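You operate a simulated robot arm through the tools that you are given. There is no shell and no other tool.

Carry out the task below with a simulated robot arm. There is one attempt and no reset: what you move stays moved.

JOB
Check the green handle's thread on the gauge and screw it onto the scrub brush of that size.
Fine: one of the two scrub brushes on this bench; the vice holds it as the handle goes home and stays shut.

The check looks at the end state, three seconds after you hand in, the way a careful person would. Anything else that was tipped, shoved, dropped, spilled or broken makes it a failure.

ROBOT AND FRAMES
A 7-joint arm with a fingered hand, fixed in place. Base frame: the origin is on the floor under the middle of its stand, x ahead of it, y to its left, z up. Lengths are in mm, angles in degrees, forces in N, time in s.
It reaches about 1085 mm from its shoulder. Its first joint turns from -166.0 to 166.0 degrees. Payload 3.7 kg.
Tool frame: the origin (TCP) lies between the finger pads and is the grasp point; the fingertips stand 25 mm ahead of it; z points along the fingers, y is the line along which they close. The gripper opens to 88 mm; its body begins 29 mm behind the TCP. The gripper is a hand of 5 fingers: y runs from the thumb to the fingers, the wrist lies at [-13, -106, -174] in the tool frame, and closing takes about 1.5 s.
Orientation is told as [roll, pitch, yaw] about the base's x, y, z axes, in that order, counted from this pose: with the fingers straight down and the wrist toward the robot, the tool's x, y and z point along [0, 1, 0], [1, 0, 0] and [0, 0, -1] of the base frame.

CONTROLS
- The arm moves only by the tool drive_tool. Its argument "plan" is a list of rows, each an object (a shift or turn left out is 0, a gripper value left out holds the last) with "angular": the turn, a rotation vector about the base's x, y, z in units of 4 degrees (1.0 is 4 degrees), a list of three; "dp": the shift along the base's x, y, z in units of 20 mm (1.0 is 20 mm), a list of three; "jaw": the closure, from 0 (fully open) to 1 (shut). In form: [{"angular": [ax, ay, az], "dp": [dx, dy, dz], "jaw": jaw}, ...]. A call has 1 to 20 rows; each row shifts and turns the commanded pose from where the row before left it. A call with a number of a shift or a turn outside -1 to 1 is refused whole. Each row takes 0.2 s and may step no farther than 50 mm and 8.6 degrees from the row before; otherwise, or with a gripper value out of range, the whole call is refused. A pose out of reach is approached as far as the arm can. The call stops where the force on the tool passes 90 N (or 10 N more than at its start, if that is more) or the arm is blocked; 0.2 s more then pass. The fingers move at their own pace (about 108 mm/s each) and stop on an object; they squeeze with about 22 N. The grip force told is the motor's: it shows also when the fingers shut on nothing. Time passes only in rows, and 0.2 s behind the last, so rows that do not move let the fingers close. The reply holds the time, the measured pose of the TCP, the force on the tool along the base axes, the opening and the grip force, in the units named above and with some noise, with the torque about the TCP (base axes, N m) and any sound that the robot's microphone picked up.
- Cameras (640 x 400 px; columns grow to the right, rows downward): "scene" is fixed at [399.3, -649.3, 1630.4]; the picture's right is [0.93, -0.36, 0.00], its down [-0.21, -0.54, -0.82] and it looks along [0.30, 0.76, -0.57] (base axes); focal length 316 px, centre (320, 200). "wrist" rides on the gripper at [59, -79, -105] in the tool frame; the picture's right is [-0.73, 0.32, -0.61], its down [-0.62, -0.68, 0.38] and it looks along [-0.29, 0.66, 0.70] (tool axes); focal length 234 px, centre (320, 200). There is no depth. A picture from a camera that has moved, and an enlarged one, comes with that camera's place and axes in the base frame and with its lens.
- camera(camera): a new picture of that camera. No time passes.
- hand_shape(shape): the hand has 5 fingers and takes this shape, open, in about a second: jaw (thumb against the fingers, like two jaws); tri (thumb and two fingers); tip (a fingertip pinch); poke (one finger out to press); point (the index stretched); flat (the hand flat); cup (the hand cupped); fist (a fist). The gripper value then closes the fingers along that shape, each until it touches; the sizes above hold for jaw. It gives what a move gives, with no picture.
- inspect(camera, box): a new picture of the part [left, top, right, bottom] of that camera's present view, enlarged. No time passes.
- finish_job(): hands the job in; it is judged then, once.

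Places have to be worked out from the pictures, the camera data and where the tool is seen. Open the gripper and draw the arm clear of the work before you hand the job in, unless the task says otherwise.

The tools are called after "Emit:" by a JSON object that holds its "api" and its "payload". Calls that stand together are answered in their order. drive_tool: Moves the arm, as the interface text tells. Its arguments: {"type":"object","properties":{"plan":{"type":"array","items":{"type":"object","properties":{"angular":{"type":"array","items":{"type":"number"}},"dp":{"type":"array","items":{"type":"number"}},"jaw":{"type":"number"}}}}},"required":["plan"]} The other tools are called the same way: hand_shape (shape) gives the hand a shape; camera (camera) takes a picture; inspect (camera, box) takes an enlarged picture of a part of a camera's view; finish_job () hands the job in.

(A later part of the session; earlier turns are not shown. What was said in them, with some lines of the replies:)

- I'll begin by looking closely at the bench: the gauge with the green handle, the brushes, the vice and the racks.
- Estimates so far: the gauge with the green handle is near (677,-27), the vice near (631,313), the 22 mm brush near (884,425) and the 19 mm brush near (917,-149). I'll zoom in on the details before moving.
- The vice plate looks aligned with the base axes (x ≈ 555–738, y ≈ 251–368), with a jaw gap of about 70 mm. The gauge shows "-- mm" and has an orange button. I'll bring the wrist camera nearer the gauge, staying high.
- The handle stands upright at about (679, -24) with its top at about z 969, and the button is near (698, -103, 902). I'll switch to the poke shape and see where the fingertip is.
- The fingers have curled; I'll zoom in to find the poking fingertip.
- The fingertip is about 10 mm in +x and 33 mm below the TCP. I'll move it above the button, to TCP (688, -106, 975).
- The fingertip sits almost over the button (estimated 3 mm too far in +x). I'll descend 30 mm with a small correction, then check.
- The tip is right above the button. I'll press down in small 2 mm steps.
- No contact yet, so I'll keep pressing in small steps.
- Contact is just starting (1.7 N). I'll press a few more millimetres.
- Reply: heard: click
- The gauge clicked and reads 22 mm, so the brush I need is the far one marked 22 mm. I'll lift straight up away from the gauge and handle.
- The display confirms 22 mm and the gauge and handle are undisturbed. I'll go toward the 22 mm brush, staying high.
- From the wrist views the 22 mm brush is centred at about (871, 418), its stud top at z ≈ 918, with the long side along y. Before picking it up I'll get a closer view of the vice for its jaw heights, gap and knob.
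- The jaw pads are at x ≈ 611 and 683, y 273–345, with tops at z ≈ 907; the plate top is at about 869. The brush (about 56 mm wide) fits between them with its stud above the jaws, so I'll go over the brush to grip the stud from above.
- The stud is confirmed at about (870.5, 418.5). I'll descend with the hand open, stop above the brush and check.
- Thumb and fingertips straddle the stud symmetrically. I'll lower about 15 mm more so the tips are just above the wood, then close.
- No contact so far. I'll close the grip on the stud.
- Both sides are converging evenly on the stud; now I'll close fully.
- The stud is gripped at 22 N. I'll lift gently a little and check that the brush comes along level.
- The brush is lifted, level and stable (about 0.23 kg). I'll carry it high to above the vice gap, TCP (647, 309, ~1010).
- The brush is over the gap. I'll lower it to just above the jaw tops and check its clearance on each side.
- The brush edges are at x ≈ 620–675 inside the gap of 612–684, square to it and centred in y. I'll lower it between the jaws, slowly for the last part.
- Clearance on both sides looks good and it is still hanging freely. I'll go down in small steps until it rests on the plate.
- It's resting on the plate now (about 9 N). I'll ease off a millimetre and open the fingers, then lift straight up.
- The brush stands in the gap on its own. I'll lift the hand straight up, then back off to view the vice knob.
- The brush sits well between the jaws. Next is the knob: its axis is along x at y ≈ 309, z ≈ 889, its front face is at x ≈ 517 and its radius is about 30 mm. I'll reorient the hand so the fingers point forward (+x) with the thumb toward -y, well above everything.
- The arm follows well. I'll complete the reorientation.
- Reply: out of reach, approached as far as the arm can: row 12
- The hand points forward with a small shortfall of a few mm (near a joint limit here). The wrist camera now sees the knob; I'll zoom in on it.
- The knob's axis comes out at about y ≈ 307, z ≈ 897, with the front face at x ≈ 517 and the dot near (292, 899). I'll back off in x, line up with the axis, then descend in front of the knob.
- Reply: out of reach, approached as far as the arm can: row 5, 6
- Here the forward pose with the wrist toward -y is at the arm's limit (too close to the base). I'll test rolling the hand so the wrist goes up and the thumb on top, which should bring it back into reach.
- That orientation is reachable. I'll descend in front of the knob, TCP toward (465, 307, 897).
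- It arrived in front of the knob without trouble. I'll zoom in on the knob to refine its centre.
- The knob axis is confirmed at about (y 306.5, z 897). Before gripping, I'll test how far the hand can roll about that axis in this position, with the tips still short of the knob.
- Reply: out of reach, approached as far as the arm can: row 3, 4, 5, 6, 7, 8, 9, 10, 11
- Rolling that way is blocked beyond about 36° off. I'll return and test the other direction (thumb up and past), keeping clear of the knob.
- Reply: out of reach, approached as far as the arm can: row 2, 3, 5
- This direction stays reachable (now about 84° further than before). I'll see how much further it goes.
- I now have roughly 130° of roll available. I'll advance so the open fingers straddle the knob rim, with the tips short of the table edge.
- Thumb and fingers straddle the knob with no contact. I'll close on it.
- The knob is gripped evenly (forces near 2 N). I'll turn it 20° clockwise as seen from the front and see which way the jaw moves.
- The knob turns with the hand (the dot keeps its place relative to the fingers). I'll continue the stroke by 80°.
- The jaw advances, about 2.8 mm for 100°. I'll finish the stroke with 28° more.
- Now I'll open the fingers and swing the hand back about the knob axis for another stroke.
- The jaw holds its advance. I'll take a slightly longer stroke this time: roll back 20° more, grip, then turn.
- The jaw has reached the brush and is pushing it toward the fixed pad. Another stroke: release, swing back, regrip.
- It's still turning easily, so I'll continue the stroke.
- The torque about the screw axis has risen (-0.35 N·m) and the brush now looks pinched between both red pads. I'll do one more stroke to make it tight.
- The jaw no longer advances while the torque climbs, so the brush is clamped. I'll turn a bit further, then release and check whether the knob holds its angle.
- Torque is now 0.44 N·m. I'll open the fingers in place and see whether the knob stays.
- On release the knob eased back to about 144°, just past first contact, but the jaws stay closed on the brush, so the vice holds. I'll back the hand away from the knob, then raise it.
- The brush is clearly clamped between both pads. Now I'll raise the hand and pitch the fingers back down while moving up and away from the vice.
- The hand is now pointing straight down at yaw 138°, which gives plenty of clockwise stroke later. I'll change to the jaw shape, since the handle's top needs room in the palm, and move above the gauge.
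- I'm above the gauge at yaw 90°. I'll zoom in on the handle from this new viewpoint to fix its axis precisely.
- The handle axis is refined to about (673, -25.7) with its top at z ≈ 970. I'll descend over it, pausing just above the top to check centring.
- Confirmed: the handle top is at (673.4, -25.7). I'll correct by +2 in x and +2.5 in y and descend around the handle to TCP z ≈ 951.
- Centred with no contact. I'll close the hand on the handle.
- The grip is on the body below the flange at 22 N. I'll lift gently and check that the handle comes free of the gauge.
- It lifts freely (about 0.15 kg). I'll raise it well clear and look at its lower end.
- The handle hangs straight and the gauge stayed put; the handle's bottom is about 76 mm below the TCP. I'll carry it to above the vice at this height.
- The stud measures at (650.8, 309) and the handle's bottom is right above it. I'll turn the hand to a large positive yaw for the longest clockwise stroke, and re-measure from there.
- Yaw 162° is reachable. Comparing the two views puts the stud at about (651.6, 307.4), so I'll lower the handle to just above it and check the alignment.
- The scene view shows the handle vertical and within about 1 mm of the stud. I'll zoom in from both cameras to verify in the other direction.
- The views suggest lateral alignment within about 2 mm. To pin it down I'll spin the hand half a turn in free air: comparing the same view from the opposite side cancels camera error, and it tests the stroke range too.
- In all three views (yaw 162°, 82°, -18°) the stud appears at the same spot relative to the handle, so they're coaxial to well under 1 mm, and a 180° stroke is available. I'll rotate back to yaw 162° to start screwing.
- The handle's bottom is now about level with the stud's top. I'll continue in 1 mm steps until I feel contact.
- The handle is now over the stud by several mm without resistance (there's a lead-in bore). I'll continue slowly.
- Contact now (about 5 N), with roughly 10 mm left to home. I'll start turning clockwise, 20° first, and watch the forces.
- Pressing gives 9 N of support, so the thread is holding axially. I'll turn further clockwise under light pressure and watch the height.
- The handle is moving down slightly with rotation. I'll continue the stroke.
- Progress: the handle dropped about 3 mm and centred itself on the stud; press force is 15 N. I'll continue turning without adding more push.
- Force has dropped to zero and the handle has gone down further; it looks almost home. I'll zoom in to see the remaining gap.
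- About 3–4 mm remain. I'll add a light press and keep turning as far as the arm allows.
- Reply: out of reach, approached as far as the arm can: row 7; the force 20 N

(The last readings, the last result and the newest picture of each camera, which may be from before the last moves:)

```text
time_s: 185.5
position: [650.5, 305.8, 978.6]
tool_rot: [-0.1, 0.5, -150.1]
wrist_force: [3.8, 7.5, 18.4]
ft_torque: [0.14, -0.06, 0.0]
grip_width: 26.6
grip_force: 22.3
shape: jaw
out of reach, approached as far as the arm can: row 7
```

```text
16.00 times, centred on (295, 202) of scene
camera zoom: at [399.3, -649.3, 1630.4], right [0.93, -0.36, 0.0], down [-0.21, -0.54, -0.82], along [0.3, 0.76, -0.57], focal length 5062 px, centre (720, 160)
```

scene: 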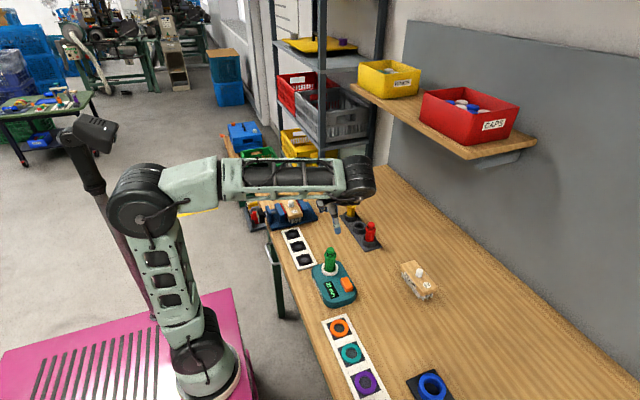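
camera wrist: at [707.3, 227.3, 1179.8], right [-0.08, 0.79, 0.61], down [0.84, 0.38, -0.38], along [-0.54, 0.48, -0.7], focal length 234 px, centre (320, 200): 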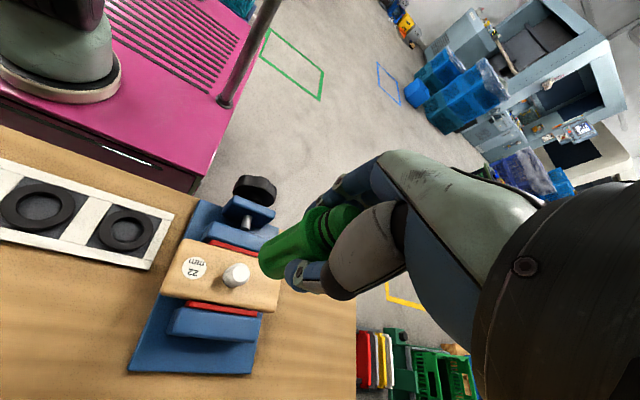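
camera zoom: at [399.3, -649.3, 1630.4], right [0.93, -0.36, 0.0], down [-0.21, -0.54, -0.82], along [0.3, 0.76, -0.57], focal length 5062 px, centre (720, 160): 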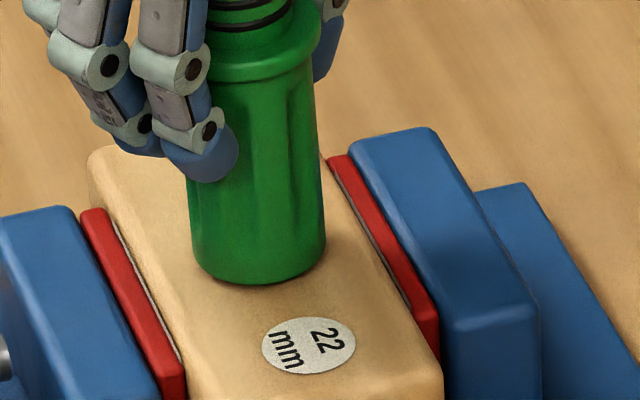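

Yaw -150° is the limit here; the handle is within about 1 mm of home. I'll ease the pressure, open, rise a little and swing back for a second stroke.

Emit:
{"api": "drive_tool", "payload": {"plan": [{"dp": [0, 0.05, 0.1]}, {"jaw": 0.6}, {"jaw": 0.3}, {"jaw": 0}, {"dp": [0, 0, 0.2], "jaw": 0}, {"dp": [0, 0, 0.1]}]}}

Emit:
{"api": "inspect", "payload": {"camera": "scene", "box": [270, 175, 320, 215]}}

Emit:
{"api": "camera", "payload": {"camera": "wrist"}}

```text
time_s: 186.9
position: [648.4, 304.4, 980.1]
tool_rot: [0.1, 0.3, -149.9]
wrist_force: [0.6, -0.3, 0.1]
ft_torque: [0.02, 0.02, -0.01]
grip_width: 87.4
grip_force: 0.2
shape: jaw
out of reach, approached as far as the arm can: row 5
```

```text
10.00 times, centred on (295, 195) of scene
camera zoom: at [399.3, -649.3, 1630.4], right [0.93, -0.36, 0.0], down [-0.21, -0.54, -0.82], along [0.3, 0.76, -0.57], focal length 3163 px, centre (570, 250)
```

zoom: 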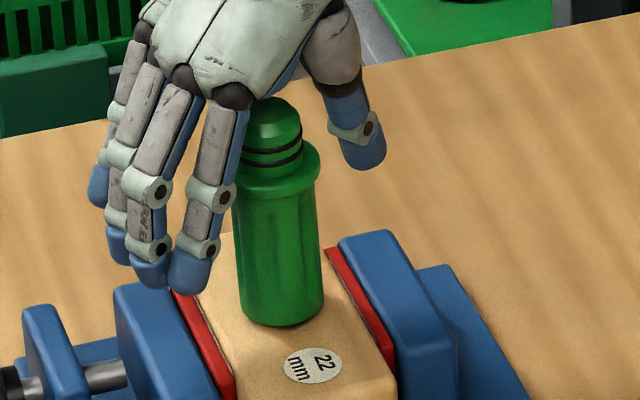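

```text
taken
camera wrist: at [744.4, 290.5, 1084.4], right [-0.65, 0.46, 0.61], down [0.28, 0.88, -0.38], along [-0.71, -0.08, -0.7], focal length 234 px, centre (320, 200)
```

wrist: 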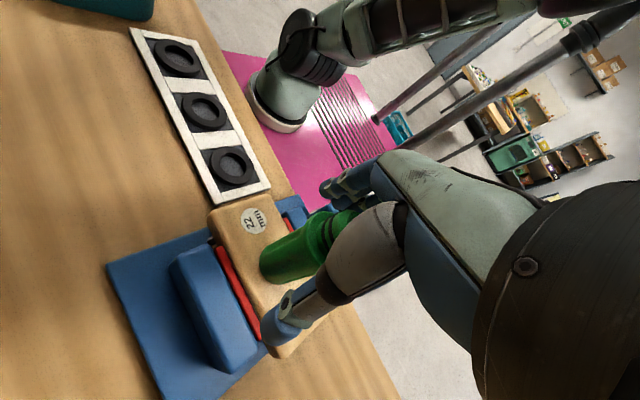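

The handle stays on the stud by itself. I'll rotate back, rising slightly and re-centring over the axis.

Emit:
{"api": "drive_tool", "payload": {"plan": [{"angular": [0, 0, 1], "dp": [0.05, 0.05, 0.1]}, {"angular": [0, 0, 1], "dp": [0.05, 0.05, 0.1]}, {"angular": [0, 0, 1], "dp": [0.02, 0.04, 0.1]}, {"angular": [0, 0, 1]}, {"angular": [0, 0, 1]}, {"angular": [0, 0, 1]}, {"angular": [0, 0, 1]}, {"angular": [0, 0, 1]}, {"angular": [0, 0, 1]}, {"angular": [0, 0, 1]}, {"angular": [0, 0, 1]}, {"angular": [0, 0, 1]}, {"angular": [0, 0, 1]}, {"angular": [0, 0, 1]}, {"angular": [0, 0, 1]}, {"angular": [0, 0, 1]}, {"angular": [0, 0, 1]}, {"angular": [0, 0, 1]}, {"angular": [0, 0, 1]}, {"angular": [0, 0, 1]}]}}

Emit:
{"api": "inspect", "payload": {"camera": "scene", "box": [270, 175, 320, 215]}}

Emit:
{"api": "inspect", "payload": {"camera": "wrist", "box": [220, 170, 380, 320]}}

```text
time_s: 191.1
position: [651.3, 305.7, 987.3]
tool_rot: [0.1, 0.0, -70.0]
wrist_force: [0.1, -0.9, 0.7]
ft_torque: [0.01, 0.0, -0.05]
grip_width: 87.5
grip_force: 0.0
shape: jaw
```

```text
10.00 times, centred on (295, 195) of scene
camera zoom: at [399.3, -649.3, 1630.4], right [0.93, -0.36, 0.0], down [-0.21, -0.54, -0.82], along [0.3, 0.76, -0.57], focal length 3163 px, centre (570, 250)
```

zoom: 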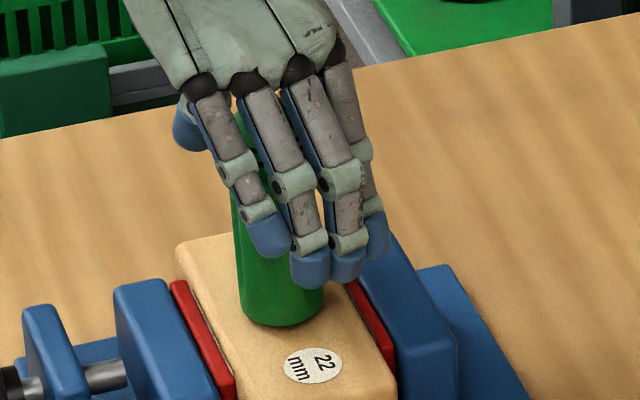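

```text
2.67 times, centred on (300, 245) of wrist
camera zoom: at [677.7, 399.5, 1091.3], right [-0.57, -0.55, 0.61], down [-0.82, 0.43, -0.38], along [-0.05, -0.72, -0.7], focal length 624 px, centre (373, 80)
```

zoom: 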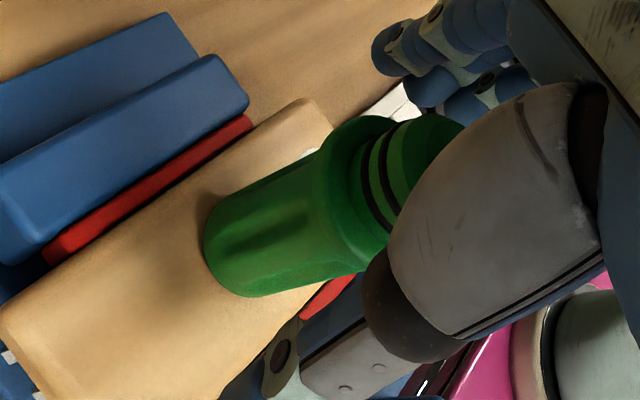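

Emit:
{"api": "drive_tool", "payload": {"plan": [{"angular": [0, 0, 1], "dp": [0, 0.05, 0]}, {"angular": [0, 0, 1], "dp": [0, 0.03, 0]}, {"angular": [0, 0, 1]}, {"angular": [0, 0, 1]}, {"angular": [0, 0, 1]}, {"angular": [0, 0, 1]}, {"angular": [0, 0, 1]}, {"angular": [0, 0, 1]}, {"angular": [0, 0, 1]}, {"angular": [0, 0, 1]}, {"angular": [0, 0, 1]}, {"angular": [0, 0, 1]}, {"angular": [0, 0, 1]}, {"angular": [0, 0, 1]}, {"angular": [0, 0, 1]}, {"angular": [0, 0, 1]}, {"angular": [0, 0, 1]}, {"angular": [0, 0, 1]}, {"angular": [0, 0, 1]}, {"angular": [0, 0, 1]}]}}

Emit:
{"api": "drive_tool", "payload": {"plan": [{"angular": [0, 0, 1]}, {"angular": [0, 0, 1]}, {"angular": [0, 0, 1]}, {"angular": [0, 0, 1]}, {"angular": [0, 0, 1]}, {"angular": [0, 0, 1]}, {"angular": [0, 0, 1]}, {"angular": [0, 0, 1]}, {"angular": [0, 0, 1]}, {"angular": [0, 0, 1]}]}}

Emit:
{"api": "inspect", "payload": {"camera": "scene", "box": [270, 175, 320, 215]}}

Emit:
{"api": "inspect", "payload": {"camera": "wrist", "box": [220, 170, 380, 320]}}

```text
time_s: 195.3
position: [652.1, 307.9, 987.3]
tool_rot: [0.0, 0.0, 10.1]
wrist_force: [0.2, 0.3, -0.2]
ft_torque: [0.03, 0.03, -0.01]
grip_width: 87.6
grip_force: 0.0
shape: jaw
```

```text
time_s: 197.5
position: [651.0, 308.4, 987.4]
tool_rot: [0.1, 0.0, 50.1]
wrist_force: [0.0, 0.0, -1.1]
ft_torque: [-0.02, -0.02, -0.03]
grip_width: 87.5
grip_force: 0.1
shape: jaw
```

```text
10.00 times, centred on (295, 195) of scene
camera zoom: at [399.3, -649.3, 1630.4], right [0.93, -0.36, 0.0], down [-0.21, -0.54, -0.82], along [0.3, 0.76, -0.57], focal length 3163 px, centre (570, 250)
```

zoom: 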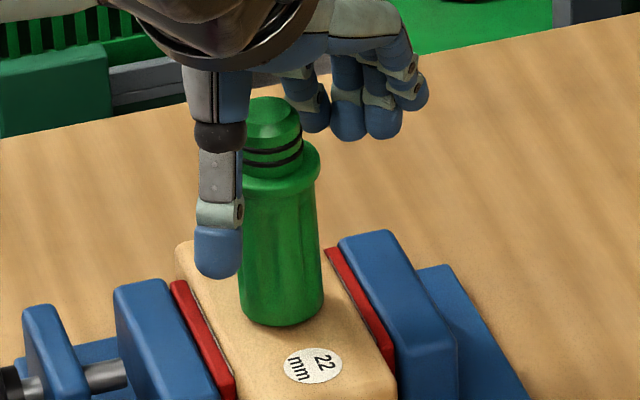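

```text
2.67 times, centred on (300, 245) of wrist
camera zoom: at [553.8, 284.2, 1091.6], right [0.76, -0.22, 0.61], down [0.04, -0.92, -0.38], along [0.64, 0.32, -0.7], focal length 624 px, centre (373, 80)
```

zoom: 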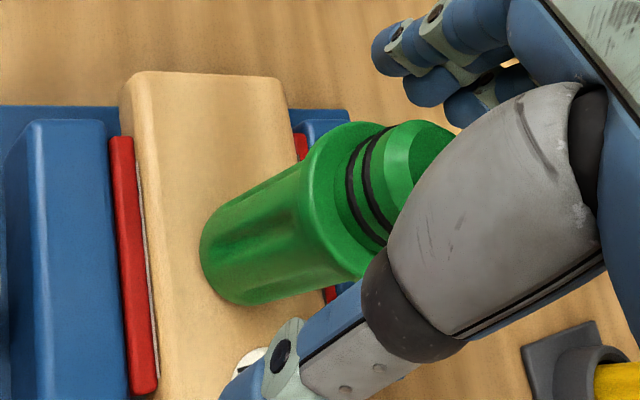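

Emit:
{"api": "inspect", "payload": {"camera": "scene", "box": [280, 190, 310, 215]}}

Emit:
{"api": "inspect", "payload": {"camera": "wrist", "box": [240, 200, 320, 290]}}

```text
16.00 times, centred on (295, 202) of scene
camera zoom: at [399.3, -649.3, 1630.4], right [0.93, -0.36, 0.0], down [-0.21, -0.54, -0.82], along [0.3, 0.76, -0.57], focal length 5062 px, centre (720, 160)
```

zoom: 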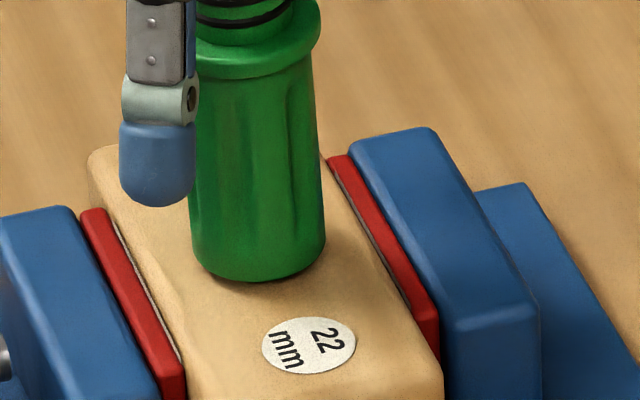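

```text
4.44 times, centred on (280, 245) of wrist
camera zoom: at [553.8, 284.2, 1091.6], right [0.76, -0.22, 0.61], down [0.04, -0.92, -0.38], along [0.64, 0.32, -0.7], focal length 1041 px, centre (498, 0)
```

zoom: 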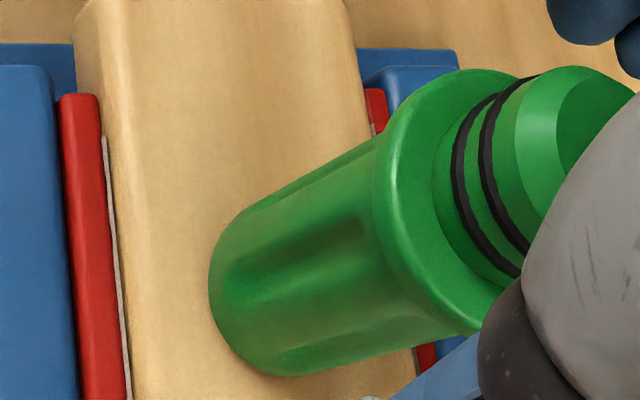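

It's nearly seated. I'll lower 3 mm, regrip and give it a second clockwise stroke until it tightens.

Emit:
{"api": "drive_tool", "payload": {"plan": [{"dp": [0, -0.03, -0.15]}, {"jaw": 0.4}, {"jaw": 0.7}, {"jaw": 1.0}, {"jaw": 1.0}, {"jaw": 1.0}]}}

Emit:
{"api": "drive_tool", "payload": {"plan": [{"angular": [0, 0, -1], "dp": [0, 0, -0.03]}, {"angular": [0, 0, -1]}, {"angular": [0, 0, -1]}, {"angular": [0, 0, -1]}, {"angular": [0, 0, -1]}, {"angular": [0, 0, -1]}, {"angular": [0, 0, -1]}, {"angular": [0, 0, -1]}]}}

Emit:
{"api": "inspect", "payload": {"camera": "scene", "box": [280, 190, 310, 215]}}

Emit:
{"api": "inspect", "payload": {"camera": "wrist", "box": [220, 170, 380, 320]}}

```text
time_s: 198.9
position: [651.6, 307.3, 984.7]
tool_rot: [0.0, -0.1, 50.0]
wrist_force: [-3.5, -4.1, 0.2]
ft_torque: [-0.04, 0.06, -0.03]
grip_width: 24.6
grip_force: 22.0
shape: jaw
```

```text
time_s: 200.7
position: [651.1, 308.3, 984.0]
tool_rot: [0.1, 0.0, 17.8]
wrist_force: [-4.6, -0.8, -0.1]
ft_torque: [-0.01, 0.04, 0.02]
grip_width: 24.7
grip_force: 21.6
shape: jaw
```

```text
16.00 times, centred on (295, 202) of scene
camera zoom: at [399.3, -649.3, 1630.4], right [0.93, -0.36, 0.0], down [-0.21, -0.54, -0.82], along [0.3, 0.76, -0.57], focal length 5062 px, centre (720, 160)
```

zoom: 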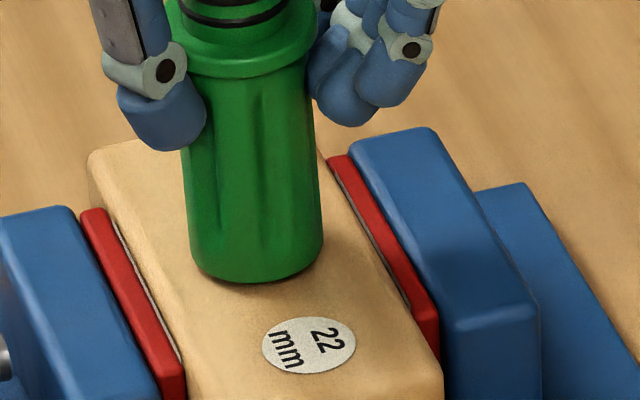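

```text
2.67 times, centred on (300, 245) of wrist
camera zoom: at [556.2, 338.0, 1087.8], right [0.53, -0.59, 0.61], down [-0.46, -0.8, -0.38], along [0.71, -0.07, -0.7], focal length 624 px, centre (373, 80)
```

zoom: 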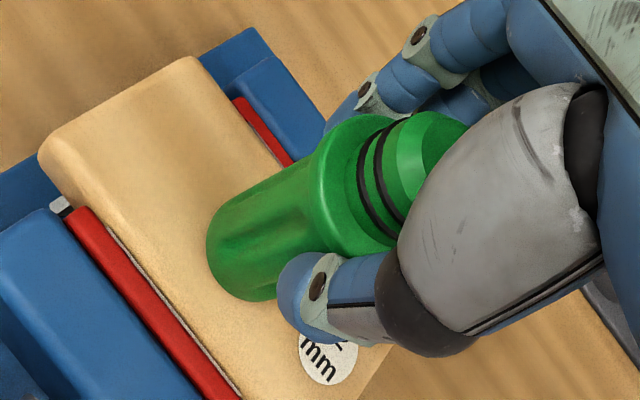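

Emit:
{"api": "drive_tool", "payload": {"plan": [{"angular": [0, 0, -1], "dp": [0, 0, -0.05]}, {"angular": [0, 0, -1], "dp": [0, 0, -0.02]}, {"angular": [0, 0, -1]}, {"angular": [0, 0, -1]}, {"angular": [0, 0, -1]}, {"angular": [0, 0, -1]}, {"angular": [0, 0, -1]}, {"angular": [0, 0, -1]}, {"angular": [0, 0, -1]}, {"angular": [0, 0, -1]}]}}

Emit:
{"api": "inspect", "payload": {"camera": "scene", "box": [280, 190, 310, 215]}}

Emit:
{"api": "inspect", "payload": {"camera": "wrist", "box": [220, 170, 380, 320]}}

```text
time_s: 202.9
position: [650.7, 307.3, 981.1]
tool_rot: [0.1, 0.0, -22.1]
wrist_force: [-2.4, 1.2, 0.1]
ft_torque: [0.02, 0.04, 0.01]
grip_width: 24.6
grip_force: 22.1
shape: jaw
```

```text
16.00 times, centred on (295, 202) of scene
camera zoom: at [399.3, -649.3, 1630.4], right [0.93, -0.36, 0.0], down [-0.21, -0.54, -0.82], along [0.3, 0.76, -0.57], focal length 5062 px, centre (720, 160)
```

zoom: 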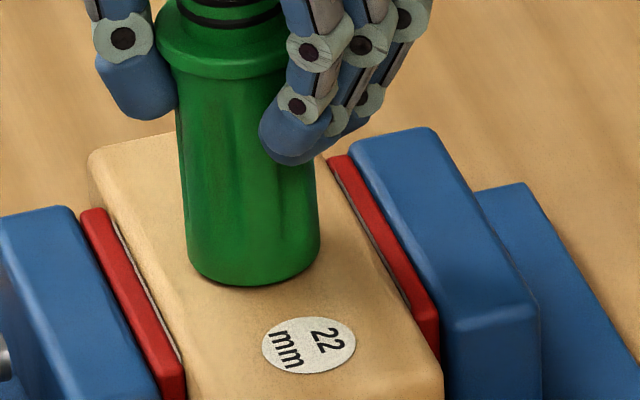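

```text
2.67 times, centred on (300, 245) of wrist
camera zoom: at [598.4, 390.4, 1086.2], right [0.03, -0.79, 0.61], down [-0.87, -0.32, -0.38], along [0.5, -0.52, -0.7], focal length 624 px, centre (373, 80)
```

zoom: 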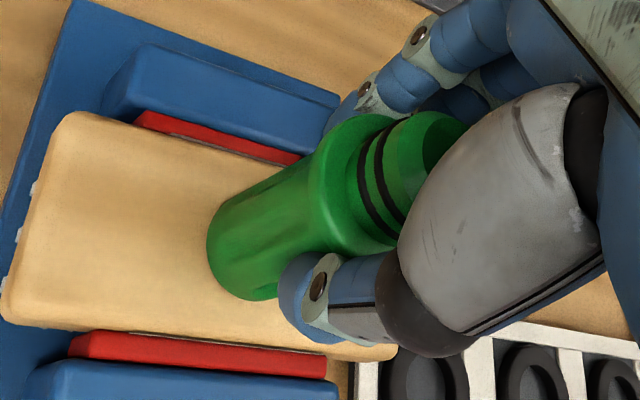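

Emit:
{"api": "drive_tool", "payload": {"plan": [{"angular": [0, 0, -1], "dp": [0, 0, -0.04]}, {"angular": [0, 0, -1], "dp": [0, 0, -0.02]}, {"angular": [0, 0, -1]}, {"angular": [0, 0, -1], "dp": [0, 0, -0.02]}, {"angular": [0, 0, -1]}, {"angular": [0, 0, -1]}, {"angular": [0, 0, -1]}, {"angular": [0, 0, -1]}, {"angular": [0, 0, -1]}, {"angular": [0, 0, -1]}, {"angular": [0, 0, -1]}, {"angular": [0, 0, -1]}]}}

Emit:
{"api": "inspect", "payload": {"camera": "scene", "box": [280, 190, 310, 215]}}

Emit:
{"api": "inspect", "payload": {"camera": "wrist", "box": [220, 170, 380, 320]}}

```text
time_s: 205.5
position: [652.1, 306.6, 979.0]
tool_rot: [0.0, -0.1, -70.1]
wrist_force: [-1.0, 1.4, 2.2]
ft_torque: [-0.01, 0.02, 0.03]
grip_width: 24.5
grip_force: 21.9
shape: jaw
```

```text
16.00 times, centred on (295, 202) of scene
camera zoom: at [399.3, -649.3, 1630.4], right [0.93, -0.36, 0.0], down [-0.21, -0.54, -0.82], along [0.3, 0.76, -0.57], focal length 5062 px, centre (720, 160)
```

zoom: 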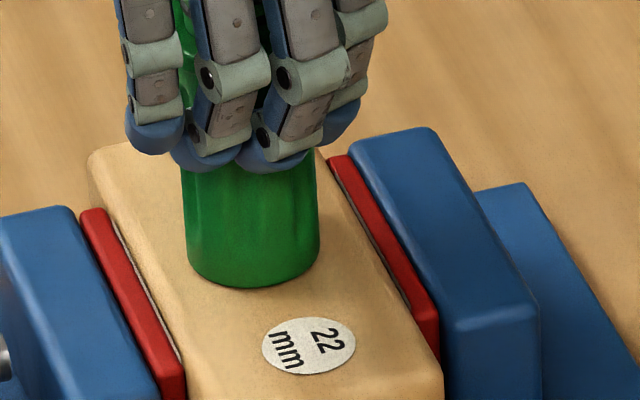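

```text
2.67 times, centred on (300, 245) of wrist
camera zoom: at [678.1, 400.7, 1084.6], right [-0.57, -0.55, 0.61], down [-0.82, 0.43, -0.38], along [-0.05, -0.72, -0.7], focal length 624 px, centre (373, 80)
```

zoom: 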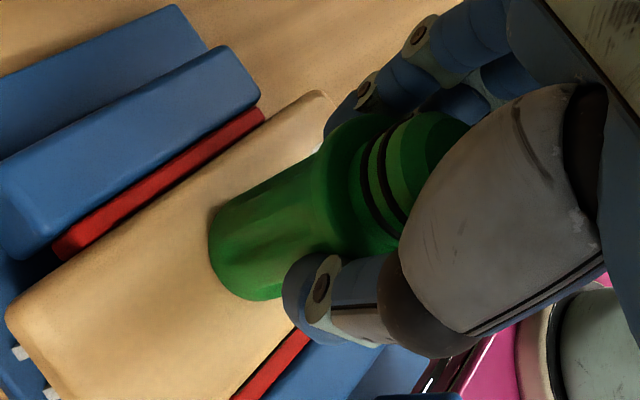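

The handle's bottom now meets the wood. I'll keep turning to feel it tighten.

Emit:
{"api": "drive_tool", "payload": {"plan": [{"angular": [0, 0, -1], "dp": [0, 0, -0.04]}, {"angular": [0, 0, -1]}, {"angular": [0, 0, -1], "dp": [0, 0, -0.02]}, {"angular": [0, 0, -1]}, {"angular": [0, 0, -1]}, {"angular": [0, 0, -1]}, {"angular": [0, 0, -1]}, {"angular": [0, 0, -1]}, {"angular": [0, 0, -1]}, {"angular": [0, 0, -1]}]}}

Emit:
{"api": "inspect", "payload": {"camera": "scene", "box": [280, 190, 310, 215]}}

Emit:
{"api": "inspect", "payload": {"camera": "wrist", "box": [220, 170, 380, 320]}}

```text
time_s: 207.7
position: [652.4, 306.8, 978.5]
tool_rot: [0.0, 0.0, -110.1]
wrist_force: [8.6, -2.7, 5.5]
ft_torque: [-0.15, -0.16, 0.19]
grip_width: 24.4
grip_force: 22.1
shape: jaw
```

```text
16.00 times, centred on (295, 202) of scene
camera zoom: at [399.3, -649.3, 1630.4], right [0.93, -0.36, 0.0], down [-0.21, -0.54, -0.82], along [0.3, 0.76, -0.57], focal length 5062 px, centre (720, 160)
```

zoom: 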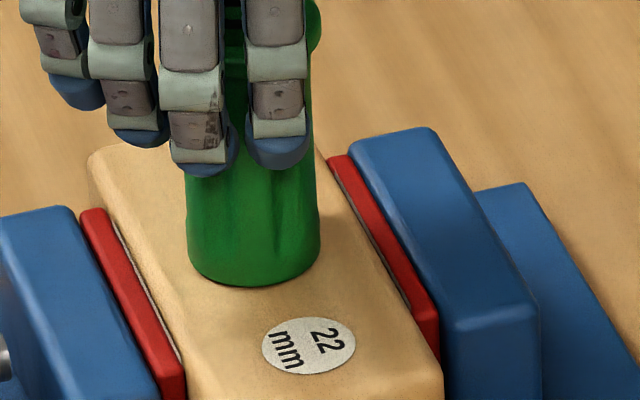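

```text
2.67 times, centred on (300, 245) of wrist
camera zoom: at [731.9, 360.2, 1083.4], right [-0.79, -0.05, 0.61], down [-0.35, 0.85, -0.38], along [-0.5, -0.52, -0.7], focal length 624 px, centre (373, 80)
```

zoom: 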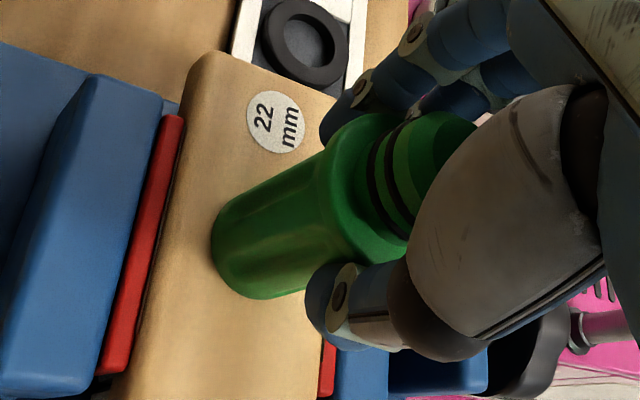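

Resistance has built up (0.19 N·m) and the height no longer changes, so it's home. One small extra nudge to confirm it's tight.

Emit:
{"api": "drive_tool", "payload": {"plan": [{"angular": [0, 0, -1]}, {"angular": [0, 0, -1]}, {"angular": [0, 0, -1]}, {"angular": [0, 0, -1]}]}}

Emit:
{"api": "inspect", "payload": {"camera": "scene", "box": [265, 175, 325, 225]}}

Emit:
{"api": "inspect", "payload": {"camera": "wrist", "box": [220, 170, 380, 320]}}

```text
time_s: 208.7
position: [651.5, 307.2, 978.3]
tool_rot: [0.0, 0.0, -126.1]
wrist_force: [7.6, -6.7, 0.3]
ft_torque: [-0.33, -0.1, 0.35]
grip_width: 22.8
grip_force: 22.2
shape: jaw
```

```text
8.00 times, centred on (295, 200) of scene
camera zoom: at [399.3, -649.3, 1630.4], right [0.93, -0.36, 0.0], down [-0.21, -0.54, -0.82], along [0.3, 0.76, -0.57], focal length 2531 px, centre (520, 200)
```

zoom: 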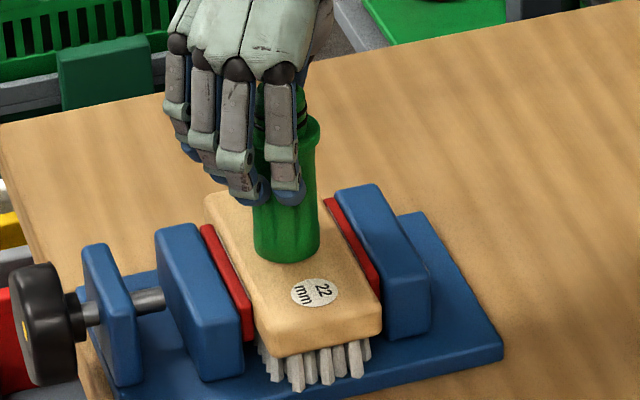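

```text
2.67 times, centred on (300, 245) of wrist
camera zoom: at [744.1, 335.4, 1083.2], right [-0.78, 0.17, 0.61], down [-0.1, 0.92, -0.38], along [-0.62, -0.36, -0.7], focal length 624 px, centre (373, 80)
```

zoom: 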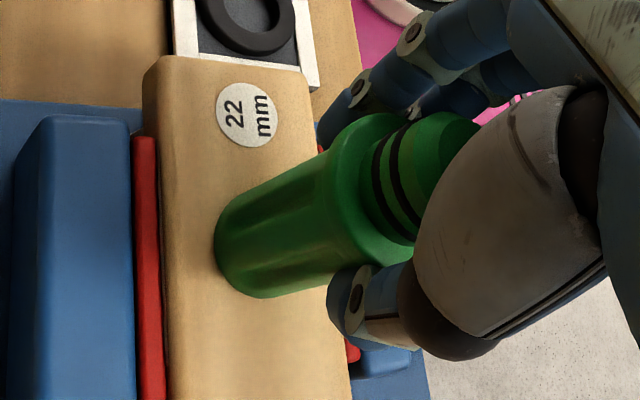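

The handle is stalled tight (0.35 N·m) against the brush. I'll release, opening fully, and lift straight up.

Emit:
{"api": "drive_tool", "payload": {"plan": [{"jaw": 0.7}, {"jaw": 0.4}, {"jaw": 0}, {"jaw": 0}, {"dp": [0, 0, 0.3]}, {"dp": [0, 0, 0.5]}]}}

Emit:
{"api": "inspect", "payload": {"camera": "scene", "box": [265, 175, 325, 225]}}

Emit:
{"api": "camera", "payload": {"camera": "wrist"}}

```text
time_s: 210.1
position: [651.7, 306.9, 994.6]
tool_rot: [0.0, -0.1, -126.1]
wrist_force: [0.1, 0.3, 0.8]
ft_torque: [0.0, -0.01, -0.01]
grip_width: 87.5
grip_force: 0.0
shape: jaw
```

```text
8.00 times, centred on (295, 200) of scene
camera zoom: at [399.3, -649.3, 1630.4], right [0.93, -0.36, 0.0], down [-0.21, -0.54, -0.82], along [0.3, 0.76, -0.57], focal length 2531 px, centre (520, 200)
```

zoom: 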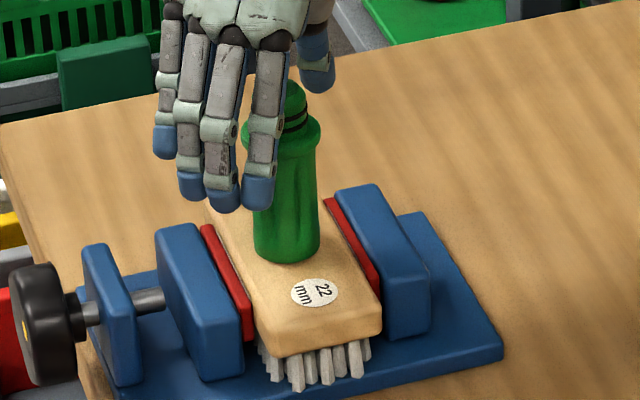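

```text
taken
camera wrist: at [743.4, 335.6, 1099.7], right [-0.78, 0.17, 0.61], down [-0.1, 0.92, -0.38], along [-0.62, -0.36, -0.7], focal length 234 px, centre (320, 200)
```

wrist: 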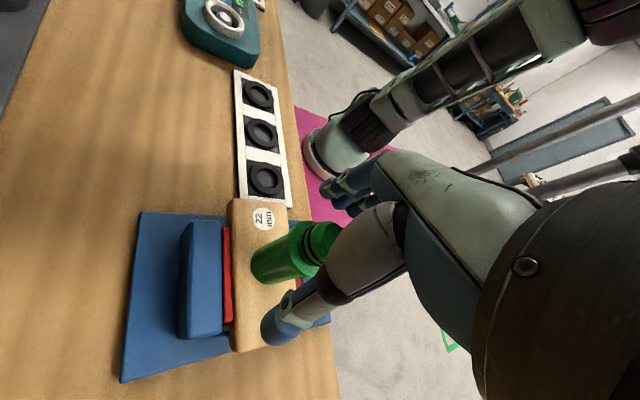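

It's released cleanly and the handle stands upright. I'll lift the hand well above before moving away.

Emit:
{"api": "drive_tool", "payload": {"plan": [{"dp": [0, 0, 0.8]}, {"dp": [0, 0, 0.9]}, {"dp": [0, 0, 0.9]}, {"dp": [0, 0, 0.9]}, {"dp": [0, 0, 0.9]}, {"dp": [0, 0, 0.9]}, {"dp": [0, 0, 0.9]}]}}

Emit:
{"api": "inspect", "payload": {"camera": "scene", "box": [265, 175, 325, 225]}}

Emit:
{"api": "inspect", "payload": {"camera": "scene", "box": [280, 190, 310, 215]}}

Emit:
{"api": "camera", "payload": {"camera": "wrist"}}

```text
time_s: 211.7
position: [651.4, 306.9, 1011.0]
tool_rot: [0.0, 0.0, -126.0]
wrist_force: [-0.3, 0.2, 0.2]
ft_torque: [0.02, 0.01, 0.01]
grip_width: 87.8
grip_force: 0.0
shape: jaw
out of reach, approached as far as the arm can: row 2, 3, 4, 5, 6, 7
```

```text
8.00 times, centred on (295, 200) of scene
camera zoom: at [399.3, -649.3, 1630.4], right [0.93, -0.36, 0.0], down [-0.21, -0.54, -0.82], along [0.3, 0.76, -0.57], focal length 2531 px, centre (520, 200)
```

zoom: 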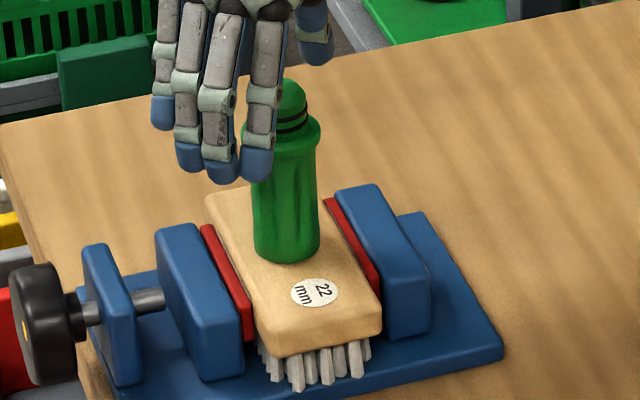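

```text
16.00 times, centred on (295, 202) of scene
camera zoom: at [399.3, -649.3, 1630.4], right [0.93, -0.36, 0.0], down [-0.21, -0.54, -0.82], along [0.3, 0.76, -0.57], focal length 5062 px, centre (720, 160)
```

zoom: 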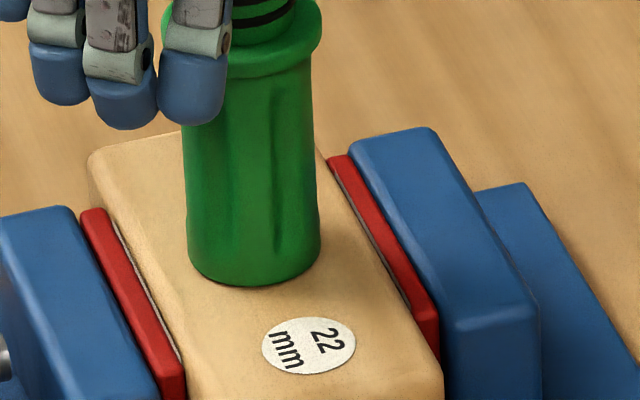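

```text
taken
camera wrist: at [743.6, 335.5, 1115.4], right [-0.78, 0.17, 0.61], down [-0.1, 0.92, -0.38], along [-0.62, -0.36, -0.7], focal length 234 px, centre (320, 200)
```

wrist: 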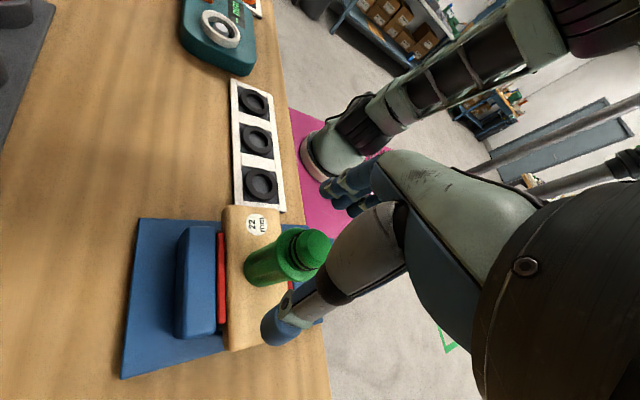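

The arm is at its reach limit going up at this yaw. I'll turn the open hand back around the handle's axis first, then lift.

Emit:
{"api": "drive_tool", "payload": {"plan": [{"angular": [0, 0, 1]}, {"angular": [0, 0, 1]}, {"angular": [0, 0, 1]}, {"angular": [0, 0, 1]}, {"angular": [0, 0, 1]}, {"angular": [0, 0, 1]}, {"angular": [0, 0, 1]}, {"angular": [0, 0, 1]}, {"angular": [0, 0, 1]}, {"angular": [0, 0, 1]}, {"angular": [0, 0, 1]}, {"angular": [0, 0, 1]}, {"angular": [0, 0, 1]}, {"angular": [0, 0, 1]}, {"angular": [0, 0, 1]}, {"angular": [0, 0, 1]}, {"angular": [0, 0, 1]}, {"angular": [0, 0, 1]}, {"angular": [0, 0, 1]}, {"angular": [0, 0, 1]}]}}

Emit:
{"api": "drive_tool", "payload": {"plan": [{"angular": [0, 0, 1], "dp": [0, 0, 0.3]}, {"angular": [0, 0, 1], "dp": [0, 0, 0.6]}, {"angular": [0, 0, 1], "dp": [0, 0, 0.8]}, {"angular": [0, 0, 1], "dp": [0, 0, 1]}, {"angular": [0, 0, 1], "dp": [0, 0, 1]}, {"angular": [0, 0, 1], "dp": [0, 0, 1]}, {"angular": [0, 0, 1], "dp": [0, 0, 1]}, {"angular": [0, 0, 1], "dp": [0, 0, 1]}, {"angular": [0, 0, 1], "dp": [0, 0, 1]}, {"angular": [0, 0, 1], "dp": [0, 0, 0]}, {"angular": [0, 0, 1], "dp": [0, 0, 0]}]}}

Emit:
{"api": "camera", "payload": {"camera": "scene"}}

Emit:
{"api": "camera", "payload": {"camera": "wrist"}}

```text
time_s: 215.9
position: [653.1, 307.2, 1010.6]
tool_rot: [0.0, 0.0, -45.8]
wrist_force: [0.2, -0.6, 0.5]
ft_torque: [0.0, 0.02, 0.0]
grip_width: 87.7
grip_force: 0.1
shape: jaw
```

```text
time_s: 218.3
position: [652.2, 306.3, 1165.4]
tool_rot: [0.0, 0.0, -2.1]
wrist_force: [0.8, -0.2, 1.2]
ft_torque: [-0.02, 0.0, 0.02]
grip_width: 87.6
grip_force: 0.2
shape: jaw
```

```text
taken
```

scene: 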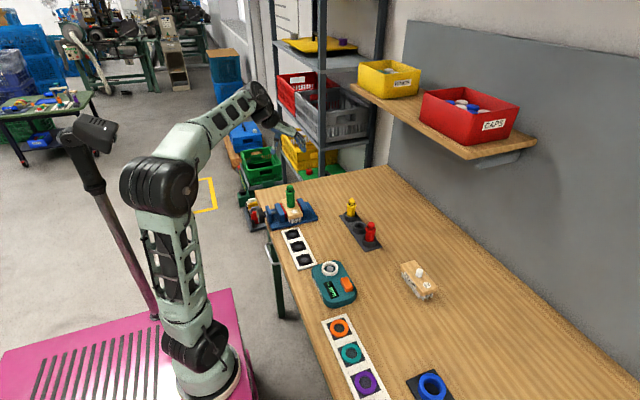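

```text
taken
camera wrist: at [573.0, 367.5, 1269.6], right [0.3, -0.74, 0.61], down [-0.7, -0.6, -0.38], along [0.65, -0.31, -0.7], focal length 234 px, centre (320, 200)
```

wrist: 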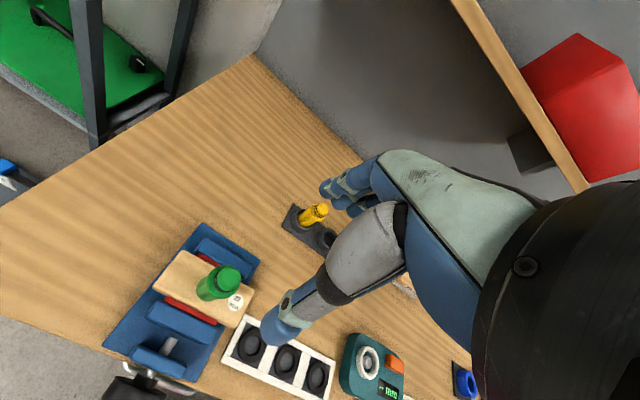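

The arm is clear and everything else looks undisturbed. I'll inspect the vice, the brush and the handle seat closely.

Emit:
{"api": "inspect", "payload": {"camera": "scene", "box": [280, 180, 310, 215]}}

Emit:
{"api": "inspect", "payload": {"camera": "scene", "box": [240, 180, 330, 235]}}

Emit:
{"api": "inspect", "payload": {"camera": "wrist", "box": [100, 210, 270, 360]}}

```text
11.43 times, centred on (295, 198) of scene
camera zoom: at [399.3, -649.3, 1630.4], right [0.93, -0.36, 0.0], down [-0.21, -0.54, -0.82], along [0.3, 0.76, -0.57], focal length 3615 px, centre (606, 229)
```

zoom: 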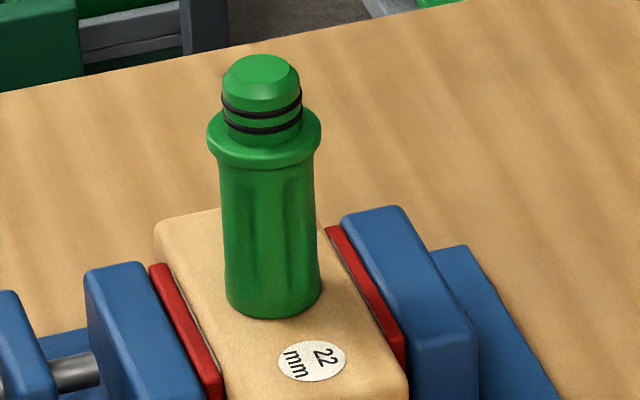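

```text
7.11 times, centred on (285, 208) of scene
camera zoom: at [399.3, -649.3, 1630.4], right [0.93, -0.36, 0.0], down [-0.21, -0.54, -0.82], along [0.3, 0.76, -0.57], focal length 2250 px, centre (569, 147)
```

zoom: 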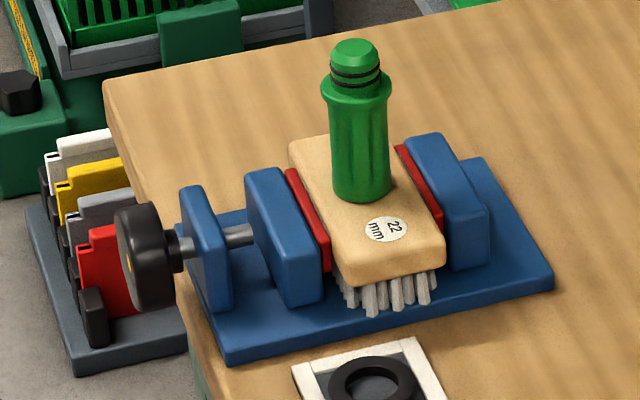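

```text
2.67 times, centred on (185, 285) of wrist
camera zoom: at [573.0, 367.5, 1269.6], right [0.3, -0.74, 0.61], down [-0.7, -0.6, -0.38], along [0.65, -0.31, -0.7], focal length 624 px, centre (680, -27)
```

zoom: 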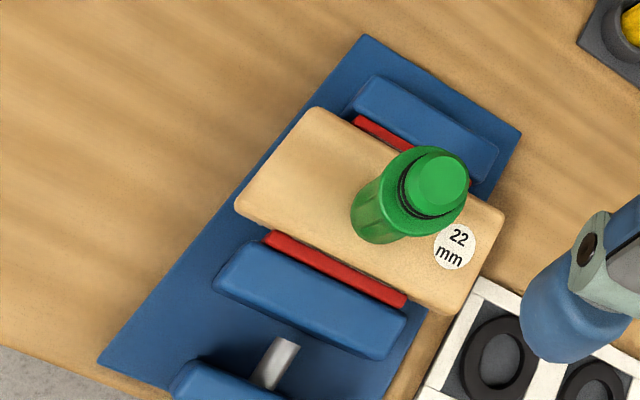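

The handle sits flush on the 22 mm brush, upright, and the jaws are closed on the brush. I'll draw the arm back to near its starting place before handing in.

Emit:
{"api": "drive_tool", "payload": {"plan": [{"dp": [-0.6, -0.9, 0.35]}, {"dp": [-0.6, -0.9, 0.35]}, {"dp": [-0.6, -0.9, 0.35]}, {"dp": [-0.6, -0.9, 0.35]}, {"dp": [-0.6, -0.9, 0.35]}, {"dp": [-0.6, -0.9, 0.35]}, {"dp": [-0.6, -0.9, 0.35]}, {"dp": [-0.6, -0.9, 0.35]}, {"dp": [-0.6, -0.9, 0.35]}, {"dp": [-0.6, -0.9, 0.35]}, {}, {}]}}

Emit:
{"api": "camera", "payload": {"camera": "scene"}}

Emit:
{"api": "inspect", "payload": {"camera": "scene", "box": [240, 180, 330, 235]}}

Emit:
{"api": "camera", "payload": {"camera": "wrist"}}

```text
time_s: 220.9
position: [531.0, 126.2, 1235.2]
tool_rot: [0.0, -0.1, -2.1]
wrist_force: [-0.4, -0.1, -0.7]
ft_torque: [0.01, -0.03, 0.0]
grip_width: 87.9
grip_force: 0.1
shape: jaw
```

```text
taken
```

scene: 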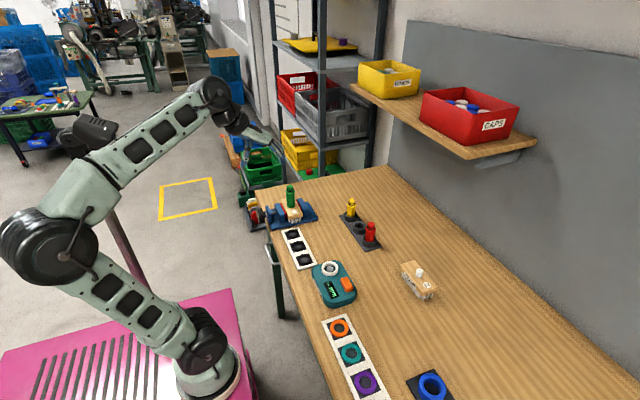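

```text
7.11 times, centred on (285, 208) of scene
camera zoom: at [399.3, -649.3, 1630.4], right [0.93, -0.36, 0.0], down [-0.21, -0.54, -0.82], along [0.3, 0.76, -0.57], focal length 2250 px, centre (569, 147)
```

zoom: 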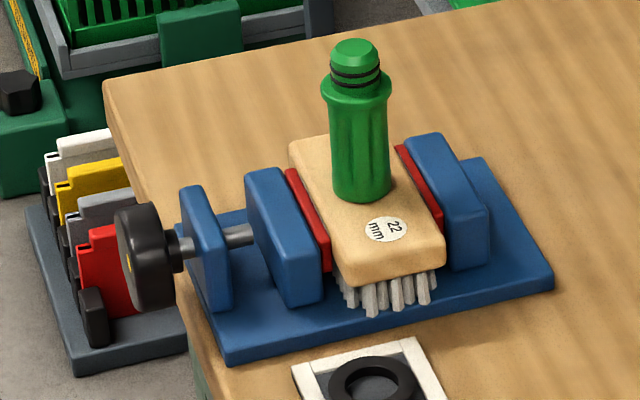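

```text
taken
camera wrist: at [452.7, 187.3, 1339.7], right [0.3, -0.74, 0.61], down [-0.7, -0.6, -0.38], along [0.65, -0.31, -0.7], focal length 234 px, centre (320, 200)
```

wrist: 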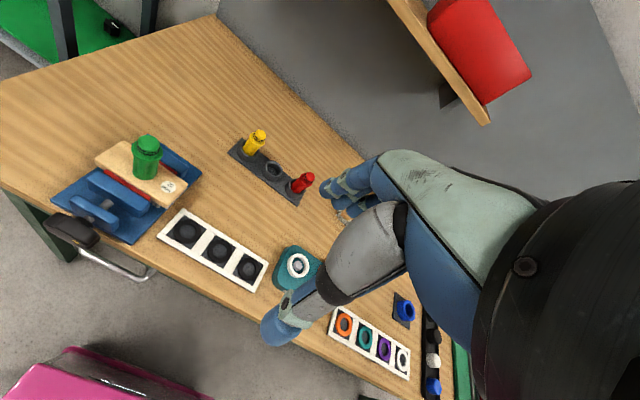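

The green handle is seated on the 22 mm brush, the vice is shut on it, everything else is where it was, and the arm is clear with the hand open. I'm handing in.

Emit:
{"api": "finish_job", "payload": {}}

```text
The job is handed in.
```

The green handle measured 22 mm on the gauge, and it is now screwed onto the 22 mm brush, which is clamped in the vice. I've handed the job in; no verdict has come back.

- **Gauge:** I pressed the button with the handle in place and it read 22 mm, so I left the 19 mm brush alone.
- **Vice:** The brush sits between the two red pads and the jaws are shut on it. When I let go of the knob after tightening, it eased back about 84°. The jaws did not move, then or while I screwed the handle on.
- **Handle:** I turned it clockwise in two strokes until it stopped going down and resisted further turning at 0.35 N·m. In the last pictures it stands upright with no visible gap to the wood. I estimated the seating from the cameras, to within about a millimetre.
- **Rest of the bench:** In the last pictures nothing else looks moved or tipped. The hand is open and the arm is back near its start position.
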